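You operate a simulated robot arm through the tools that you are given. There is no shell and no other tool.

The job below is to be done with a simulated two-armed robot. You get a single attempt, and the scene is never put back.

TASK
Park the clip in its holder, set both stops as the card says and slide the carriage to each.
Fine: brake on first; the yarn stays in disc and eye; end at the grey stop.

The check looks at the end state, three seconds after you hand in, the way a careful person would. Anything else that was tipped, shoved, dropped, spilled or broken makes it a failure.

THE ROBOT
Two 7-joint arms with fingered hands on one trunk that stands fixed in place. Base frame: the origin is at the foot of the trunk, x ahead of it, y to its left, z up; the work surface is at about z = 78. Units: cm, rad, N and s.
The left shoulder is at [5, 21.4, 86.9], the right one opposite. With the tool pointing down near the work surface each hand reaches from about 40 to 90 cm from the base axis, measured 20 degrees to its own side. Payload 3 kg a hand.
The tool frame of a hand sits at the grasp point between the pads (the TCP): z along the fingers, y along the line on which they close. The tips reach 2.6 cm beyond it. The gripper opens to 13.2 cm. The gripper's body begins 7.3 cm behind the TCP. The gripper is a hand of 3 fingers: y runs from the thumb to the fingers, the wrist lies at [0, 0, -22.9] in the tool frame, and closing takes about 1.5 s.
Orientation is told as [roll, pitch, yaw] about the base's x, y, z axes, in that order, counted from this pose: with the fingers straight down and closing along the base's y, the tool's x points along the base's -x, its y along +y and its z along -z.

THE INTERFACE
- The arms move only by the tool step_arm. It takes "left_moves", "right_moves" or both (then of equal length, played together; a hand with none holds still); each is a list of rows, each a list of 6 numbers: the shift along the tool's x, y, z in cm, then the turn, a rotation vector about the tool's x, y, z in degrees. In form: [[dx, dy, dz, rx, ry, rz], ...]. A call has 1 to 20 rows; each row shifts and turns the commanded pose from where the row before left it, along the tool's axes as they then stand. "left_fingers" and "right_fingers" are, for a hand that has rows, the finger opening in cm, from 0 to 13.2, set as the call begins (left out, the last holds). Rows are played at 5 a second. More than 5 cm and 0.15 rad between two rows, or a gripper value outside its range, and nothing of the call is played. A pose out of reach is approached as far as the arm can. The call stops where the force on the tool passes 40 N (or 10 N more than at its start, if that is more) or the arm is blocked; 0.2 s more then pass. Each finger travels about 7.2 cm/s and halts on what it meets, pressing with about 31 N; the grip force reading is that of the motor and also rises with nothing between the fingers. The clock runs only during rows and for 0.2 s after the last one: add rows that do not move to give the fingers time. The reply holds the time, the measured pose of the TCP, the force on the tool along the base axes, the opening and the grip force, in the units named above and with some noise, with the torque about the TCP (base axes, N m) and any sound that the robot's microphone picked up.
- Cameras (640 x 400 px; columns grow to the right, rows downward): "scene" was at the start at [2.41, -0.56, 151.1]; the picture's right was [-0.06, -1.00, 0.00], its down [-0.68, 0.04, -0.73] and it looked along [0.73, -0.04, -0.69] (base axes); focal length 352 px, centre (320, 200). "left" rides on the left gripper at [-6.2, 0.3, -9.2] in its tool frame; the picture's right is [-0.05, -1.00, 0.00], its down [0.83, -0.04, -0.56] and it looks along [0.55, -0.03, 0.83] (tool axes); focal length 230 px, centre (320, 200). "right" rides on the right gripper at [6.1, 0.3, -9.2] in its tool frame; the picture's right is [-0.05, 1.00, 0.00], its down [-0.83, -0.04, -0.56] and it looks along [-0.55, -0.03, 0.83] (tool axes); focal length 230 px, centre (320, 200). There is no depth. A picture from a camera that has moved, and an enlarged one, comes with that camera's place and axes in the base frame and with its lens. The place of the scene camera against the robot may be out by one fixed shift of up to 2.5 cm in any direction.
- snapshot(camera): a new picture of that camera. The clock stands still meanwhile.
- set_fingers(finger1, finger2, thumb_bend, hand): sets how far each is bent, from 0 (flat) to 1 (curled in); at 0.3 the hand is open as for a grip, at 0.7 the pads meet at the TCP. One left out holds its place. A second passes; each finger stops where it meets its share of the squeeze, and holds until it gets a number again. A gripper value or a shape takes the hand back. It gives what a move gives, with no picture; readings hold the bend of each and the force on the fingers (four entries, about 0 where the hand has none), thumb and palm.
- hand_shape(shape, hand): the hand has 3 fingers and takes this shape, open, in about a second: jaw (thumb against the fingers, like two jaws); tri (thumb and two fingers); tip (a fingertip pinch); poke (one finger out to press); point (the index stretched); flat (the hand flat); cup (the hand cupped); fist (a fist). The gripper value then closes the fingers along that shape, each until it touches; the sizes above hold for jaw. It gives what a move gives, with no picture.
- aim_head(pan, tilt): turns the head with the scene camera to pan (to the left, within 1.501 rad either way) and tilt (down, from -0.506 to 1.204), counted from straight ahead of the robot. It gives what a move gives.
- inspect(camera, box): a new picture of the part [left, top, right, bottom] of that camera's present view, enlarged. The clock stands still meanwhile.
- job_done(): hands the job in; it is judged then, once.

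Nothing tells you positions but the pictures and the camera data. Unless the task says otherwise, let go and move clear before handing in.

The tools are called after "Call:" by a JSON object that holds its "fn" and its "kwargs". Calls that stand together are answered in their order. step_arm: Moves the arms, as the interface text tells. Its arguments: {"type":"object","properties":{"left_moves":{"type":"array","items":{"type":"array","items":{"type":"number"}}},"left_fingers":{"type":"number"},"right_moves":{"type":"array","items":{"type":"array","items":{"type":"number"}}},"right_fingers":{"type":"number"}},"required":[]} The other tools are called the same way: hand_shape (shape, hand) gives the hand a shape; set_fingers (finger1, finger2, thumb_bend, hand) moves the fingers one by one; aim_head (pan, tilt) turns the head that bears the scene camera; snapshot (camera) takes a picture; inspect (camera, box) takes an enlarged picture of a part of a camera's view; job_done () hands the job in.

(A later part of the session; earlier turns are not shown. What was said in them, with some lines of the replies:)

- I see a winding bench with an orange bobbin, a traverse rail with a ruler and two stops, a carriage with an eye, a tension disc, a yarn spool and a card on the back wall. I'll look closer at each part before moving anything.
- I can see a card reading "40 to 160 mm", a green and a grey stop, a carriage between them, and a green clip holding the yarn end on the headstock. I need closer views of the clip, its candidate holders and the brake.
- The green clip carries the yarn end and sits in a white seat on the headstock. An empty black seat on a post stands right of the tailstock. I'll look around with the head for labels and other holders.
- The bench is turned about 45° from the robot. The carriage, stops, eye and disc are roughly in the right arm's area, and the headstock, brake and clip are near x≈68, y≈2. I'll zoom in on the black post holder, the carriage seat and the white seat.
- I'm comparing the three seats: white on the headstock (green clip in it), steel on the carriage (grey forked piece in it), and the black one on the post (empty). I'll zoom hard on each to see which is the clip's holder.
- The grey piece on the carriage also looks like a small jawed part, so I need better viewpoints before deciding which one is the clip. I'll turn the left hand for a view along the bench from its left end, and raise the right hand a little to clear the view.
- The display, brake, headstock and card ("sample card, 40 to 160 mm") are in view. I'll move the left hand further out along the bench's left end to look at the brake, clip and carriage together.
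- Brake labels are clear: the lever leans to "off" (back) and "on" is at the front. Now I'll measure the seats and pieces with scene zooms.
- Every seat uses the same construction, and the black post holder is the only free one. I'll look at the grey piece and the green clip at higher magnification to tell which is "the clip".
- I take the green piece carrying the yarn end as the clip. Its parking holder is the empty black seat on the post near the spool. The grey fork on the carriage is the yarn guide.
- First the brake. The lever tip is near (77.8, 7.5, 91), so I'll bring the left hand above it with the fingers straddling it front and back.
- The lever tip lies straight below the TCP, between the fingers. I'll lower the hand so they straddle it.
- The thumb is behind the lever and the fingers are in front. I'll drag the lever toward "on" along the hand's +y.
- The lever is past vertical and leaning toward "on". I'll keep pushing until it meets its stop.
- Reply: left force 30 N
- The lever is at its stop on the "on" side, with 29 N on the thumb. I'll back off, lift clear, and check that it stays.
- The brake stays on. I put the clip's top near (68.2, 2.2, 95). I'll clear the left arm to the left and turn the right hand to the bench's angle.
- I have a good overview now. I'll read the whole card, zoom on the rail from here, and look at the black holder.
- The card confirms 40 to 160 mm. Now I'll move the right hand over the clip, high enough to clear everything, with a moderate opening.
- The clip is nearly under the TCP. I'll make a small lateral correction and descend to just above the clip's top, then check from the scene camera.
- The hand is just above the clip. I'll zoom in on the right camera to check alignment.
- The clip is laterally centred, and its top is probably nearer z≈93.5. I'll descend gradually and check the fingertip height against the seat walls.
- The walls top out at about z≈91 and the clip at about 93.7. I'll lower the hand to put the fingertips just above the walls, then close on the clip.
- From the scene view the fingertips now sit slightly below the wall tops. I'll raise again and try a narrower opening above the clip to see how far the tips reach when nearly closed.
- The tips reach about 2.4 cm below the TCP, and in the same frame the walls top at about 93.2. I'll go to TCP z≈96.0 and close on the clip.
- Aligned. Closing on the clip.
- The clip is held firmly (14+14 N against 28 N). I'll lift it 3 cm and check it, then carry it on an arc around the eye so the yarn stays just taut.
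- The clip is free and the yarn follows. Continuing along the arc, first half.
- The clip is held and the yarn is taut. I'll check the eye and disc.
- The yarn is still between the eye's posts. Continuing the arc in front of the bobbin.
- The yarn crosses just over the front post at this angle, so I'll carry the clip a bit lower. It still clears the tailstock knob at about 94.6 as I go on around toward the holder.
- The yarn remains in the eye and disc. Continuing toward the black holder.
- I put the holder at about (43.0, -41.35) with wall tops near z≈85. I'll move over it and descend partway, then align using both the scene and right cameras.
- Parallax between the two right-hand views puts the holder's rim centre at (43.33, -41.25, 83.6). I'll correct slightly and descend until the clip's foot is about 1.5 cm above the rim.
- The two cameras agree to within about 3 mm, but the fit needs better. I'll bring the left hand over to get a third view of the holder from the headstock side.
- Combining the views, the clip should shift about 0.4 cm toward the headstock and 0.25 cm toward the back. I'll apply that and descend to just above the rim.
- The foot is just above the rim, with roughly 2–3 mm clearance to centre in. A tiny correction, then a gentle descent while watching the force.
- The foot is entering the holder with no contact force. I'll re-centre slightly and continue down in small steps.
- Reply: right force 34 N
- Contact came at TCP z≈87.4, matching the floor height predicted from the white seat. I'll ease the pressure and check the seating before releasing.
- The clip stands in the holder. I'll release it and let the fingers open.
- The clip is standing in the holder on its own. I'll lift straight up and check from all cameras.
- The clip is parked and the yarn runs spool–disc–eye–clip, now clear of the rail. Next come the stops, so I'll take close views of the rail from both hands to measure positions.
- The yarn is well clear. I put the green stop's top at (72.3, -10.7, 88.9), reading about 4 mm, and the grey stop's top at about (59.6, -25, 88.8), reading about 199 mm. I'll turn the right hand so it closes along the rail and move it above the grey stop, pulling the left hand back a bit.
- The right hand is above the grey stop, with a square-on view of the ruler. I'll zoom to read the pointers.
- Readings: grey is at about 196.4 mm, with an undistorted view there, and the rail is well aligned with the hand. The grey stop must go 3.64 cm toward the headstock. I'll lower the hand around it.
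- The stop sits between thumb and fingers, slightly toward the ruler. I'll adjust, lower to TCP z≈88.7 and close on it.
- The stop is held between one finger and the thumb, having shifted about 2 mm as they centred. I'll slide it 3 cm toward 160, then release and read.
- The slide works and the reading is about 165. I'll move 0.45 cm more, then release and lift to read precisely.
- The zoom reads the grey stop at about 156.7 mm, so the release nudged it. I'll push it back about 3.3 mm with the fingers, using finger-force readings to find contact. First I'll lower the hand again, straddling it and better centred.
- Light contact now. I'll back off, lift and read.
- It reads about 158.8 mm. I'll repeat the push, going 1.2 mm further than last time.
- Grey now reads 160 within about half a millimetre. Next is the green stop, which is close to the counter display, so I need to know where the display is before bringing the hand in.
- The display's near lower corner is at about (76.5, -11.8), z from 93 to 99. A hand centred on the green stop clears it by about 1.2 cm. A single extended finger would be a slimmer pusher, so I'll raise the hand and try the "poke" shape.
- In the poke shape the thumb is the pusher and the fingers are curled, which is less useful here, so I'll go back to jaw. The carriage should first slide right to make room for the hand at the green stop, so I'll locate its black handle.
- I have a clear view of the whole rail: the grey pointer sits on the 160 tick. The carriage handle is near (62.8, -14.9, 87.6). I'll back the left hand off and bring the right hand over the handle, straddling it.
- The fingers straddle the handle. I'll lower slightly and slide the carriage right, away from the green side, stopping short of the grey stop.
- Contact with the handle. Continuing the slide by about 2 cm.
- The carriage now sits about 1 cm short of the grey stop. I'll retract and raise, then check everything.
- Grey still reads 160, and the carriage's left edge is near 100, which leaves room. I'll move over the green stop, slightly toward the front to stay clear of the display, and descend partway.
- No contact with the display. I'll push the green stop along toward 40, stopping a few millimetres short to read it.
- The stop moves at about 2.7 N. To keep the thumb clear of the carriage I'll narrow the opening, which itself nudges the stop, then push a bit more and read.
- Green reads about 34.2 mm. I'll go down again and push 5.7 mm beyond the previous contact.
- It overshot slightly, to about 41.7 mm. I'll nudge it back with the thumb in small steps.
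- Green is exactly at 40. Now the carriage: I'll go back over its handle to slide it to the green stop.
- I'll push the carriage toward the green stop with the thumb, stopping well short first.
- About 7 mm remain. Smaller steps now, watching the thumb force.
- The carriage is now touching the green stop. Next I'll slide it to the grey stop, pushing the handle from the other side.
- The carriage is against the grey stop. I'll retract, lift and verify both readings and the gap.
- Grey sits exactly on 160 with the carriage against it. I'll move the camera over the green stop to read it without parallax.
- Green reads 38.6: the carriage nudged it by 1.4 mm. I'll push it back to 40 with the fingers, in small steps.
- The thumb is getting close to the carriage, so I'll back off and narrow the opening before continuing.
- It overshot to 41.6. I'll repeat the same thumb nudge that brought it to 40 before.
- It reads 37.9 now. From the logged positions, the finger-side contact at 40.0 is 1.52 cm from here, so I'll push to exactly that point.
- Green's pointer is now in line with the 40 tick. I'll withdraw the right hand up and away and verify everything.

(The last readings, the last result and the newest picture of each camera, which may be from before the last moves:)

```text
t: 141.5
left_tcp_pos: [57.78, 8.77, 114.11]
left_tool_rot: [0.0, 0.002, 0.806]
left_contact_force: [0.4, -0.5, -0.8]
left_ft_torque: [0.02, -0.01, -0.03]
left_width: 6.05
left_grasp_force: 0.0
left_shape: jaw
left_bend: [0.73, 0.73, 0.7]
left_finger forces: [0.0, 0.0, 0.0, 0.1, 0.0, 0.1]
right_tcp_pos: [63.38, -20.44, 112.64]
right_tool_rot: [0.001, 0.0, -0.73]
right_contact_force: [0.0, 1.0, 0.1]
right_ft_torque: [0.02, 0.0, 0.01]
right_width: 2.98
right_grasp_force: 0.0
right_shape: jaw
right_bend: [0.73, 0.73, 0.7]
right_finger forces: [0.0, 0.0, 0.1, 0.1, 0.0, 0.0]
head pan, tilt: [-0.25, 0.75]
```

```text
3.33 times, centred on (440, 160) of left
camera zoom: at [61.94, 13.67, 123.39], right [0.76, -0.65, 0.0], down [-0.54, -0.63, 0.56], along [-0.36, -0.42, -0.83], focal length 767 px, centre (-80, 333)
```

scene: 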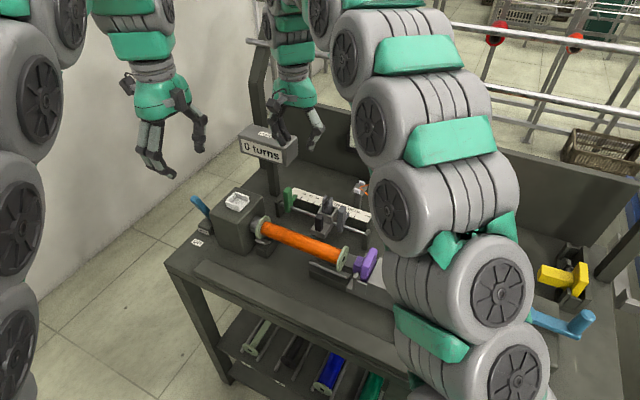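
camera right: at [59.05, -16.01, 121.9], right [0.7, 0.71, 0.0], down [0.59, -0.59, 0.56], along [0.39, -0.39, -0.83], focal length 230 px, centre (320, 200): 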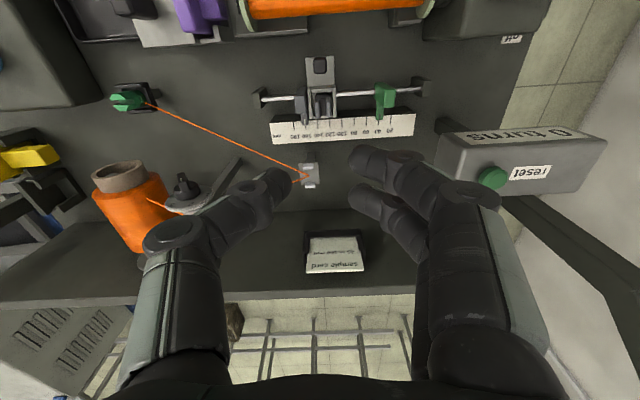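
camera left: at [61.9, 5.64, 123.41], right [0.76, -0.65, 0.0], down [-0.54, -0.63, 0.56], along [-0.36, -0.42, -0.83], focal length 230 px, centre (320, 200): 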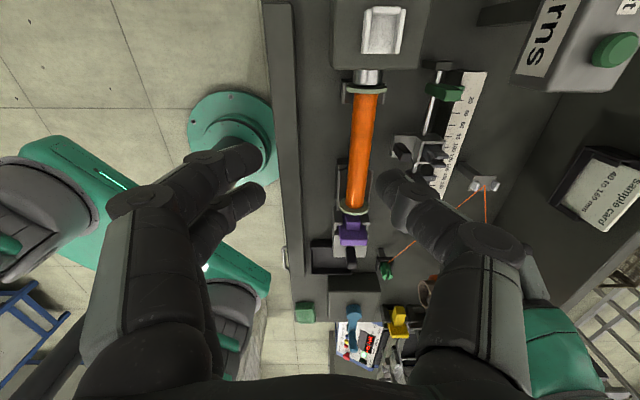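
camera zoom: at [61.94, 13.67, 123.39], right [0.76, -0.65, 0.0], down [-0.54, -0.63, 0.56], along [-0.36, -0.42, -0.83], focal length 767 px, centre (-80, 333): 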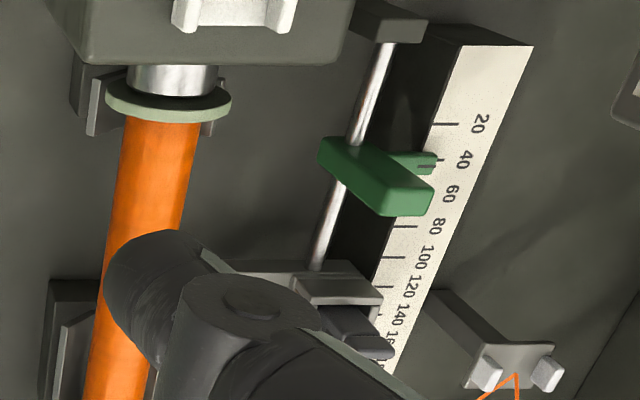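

The carriage rests against the grey stop, with the stops at 40 and 160. Now I'll move both arms clear and do a final look at brake, clip, yarn and disc.

Call:
{"fn": "step_arm", "kwargs": {"right_moves": [[1.5, -4, -1.5, 0, 0, 0], [1.5, -4, -1.5, 0, 0, 0], [1.5, -4, -1.5, 0, 0, 0], [1.5, -4, 0, 0, 0, 0], [0, -3, 0, 0, 0, 0], [0, 0, 0, 0, 0, 0]], "left_moves": [[-2, 3.5, 0, 0, 0, 0], [-2, 3.5, 0, 0, 0, 0], [-2, 3.5, 0, 0, 0, 0], [-1, 3.5, 0, 0, 0, 0], [0, 3, 0, 0, 0, 0], [0, 0, 0, 0, 0, 0]]}}

Call:
{"fn": "snapshot", "kwargs": {"camera": "scene"}}

Call:
{"fn": "inspect", "kwargs": {"camera": "scene", "box": [330, 150, 490, 290]}}

Call:
{"fn": "inspect", "kwargs": {"camera": "scene", "box": [170, 120, 330, 260]}}

Call:
{"fn": "snapshot", "kwargs": {"camera": "right"}}

```text
t: 142.9
left_tcp_pos: [50.29, 25.63, 114.34]
left_tool_rot: [-0.001, 0.0, 0.808]
left_contact_force: [-0.3, 0.8, 0.7]
left_ft_torque: [0.02, 0.01, -0.01]
left_width: 6.07
left_grasp_force: 0.1
left_shape: jaw
left_bend: [0.73, 0.73, 0.7]
left_finger forces: [0.0, 0.0, 0.0, 0.1, 0.1, 0.0]
right_tcp_pos: [46.33, -30.96, 117.35]
right_tool_rot: [0.0, 0.0, -0.73]
right_contact_force: [0.2, 0.4, 0.2]
right_ft_torque: [-0.01, -0.02, 0.01]
right_width: 2.99
right_grasp_force: 0.2
right_shape: jaw
right_bend: [0.73, 0.73, 0.7]
right_finger forces: [0.1, 0.1, 0.0, 0.0, 0.0, 0.0]
head pan, tilt: [-0.25, 0.75]
```

```text
taken
```

scene: 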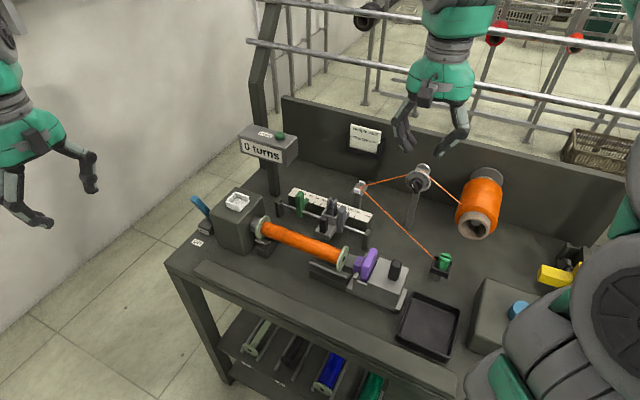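

```text
2.86 times, centred on (410, 220) of scene
camera zoom: at [2.18, -2.14, 151.14], right [-0.25, -0.97, 0.0], down [-0.66, 0.17, -0.73], along [0.71, -0.18, -0.68], focal length 1007 px, centre (63, 143)
```

zoom: 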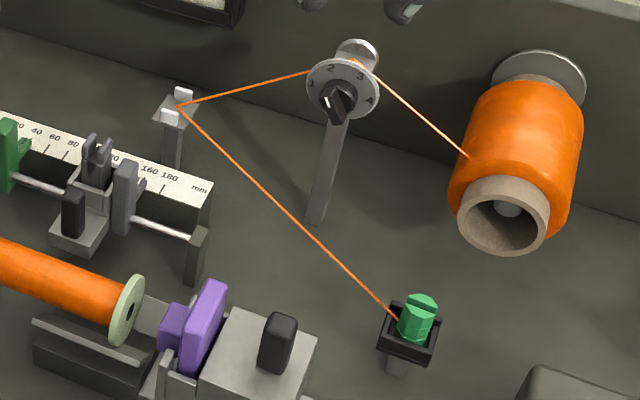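

```text
2.86 times, centred on (250, 190) of scene
camera zoom: at [2.18, -2.14, 151.14], right [-0.25, -0.97, 0.0], down [-0.66, 0.17, -0.73], along [0.71, -0.18, -0.68], focal length 1007 px, centre (520, 229)
```

zoom: 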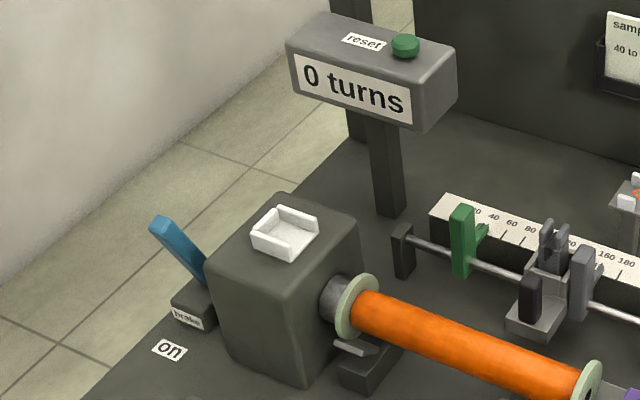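

```text
taken
camera right: at [41.96, -26.52, 126.64], right [0.7, 0.71, 0.0], down [0.59, -0.59, 0.56], along [0.4, -0.39, -0.83], focal length 230 px, centre (320, 200)
```

right: 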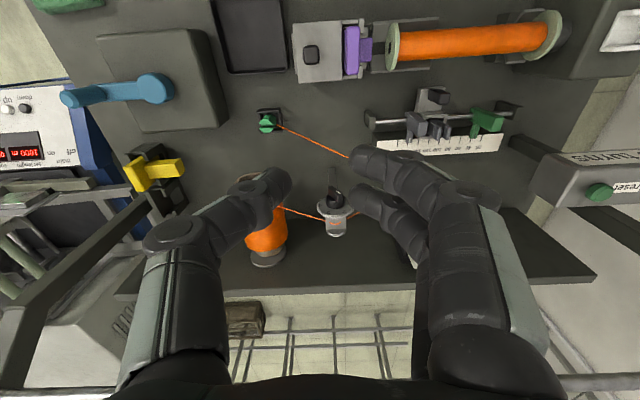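

The final state, as I see it:
- **Brake:** on.
- **Clip:** standing in the black post holder.
- **Yarn:** through the disc and the eye.
- **Stops:** green at 40, grey at 160.
- **Carriage:** slid to the green stop, then back, and now resting against the grey one.
- **Arms:** both clear of the bench.

Handing in.

Call:
{"fn": "job_done", "kwargs": {}}

```text
The job is handed in.
```

I've handed the job in with every step done, but I had to judge which part was the clip and which seat was its holder. Nothing on the bench labels either one.

| Item | State at hand-in |
|---|---|
| Brake | Set on first, before anything else was moved; lever against its stop |
| Clip | Green clip (the one holding the yarn end) standing in the black holder on the post |
| Yarn | Through the disc and the eye |
| Green stop | 40 mm |
| Grey stop | 160 mm |
| Carriage | Slid to the green stop, then to the grey one, and resting against it |
| Arms | Let go and moved clear |

- **Clip:** I took the green piece as the clip because the yarn end is attached to it. It started in the white seat on the headstock. The black post holder was the only free seat that looked right for it, so I treated that as its holder. If the white seat was meant, that part is wrong.
- **Green stop:** the carriage pushed it about 1.4 mm off when it touched. I reset it to 40 afterwards and did not slide the carriage back to it. I checked both readings from almost straight above, to within about half a millimetre.

Nothing was tipped or dropped, and I saw no unintended contact.
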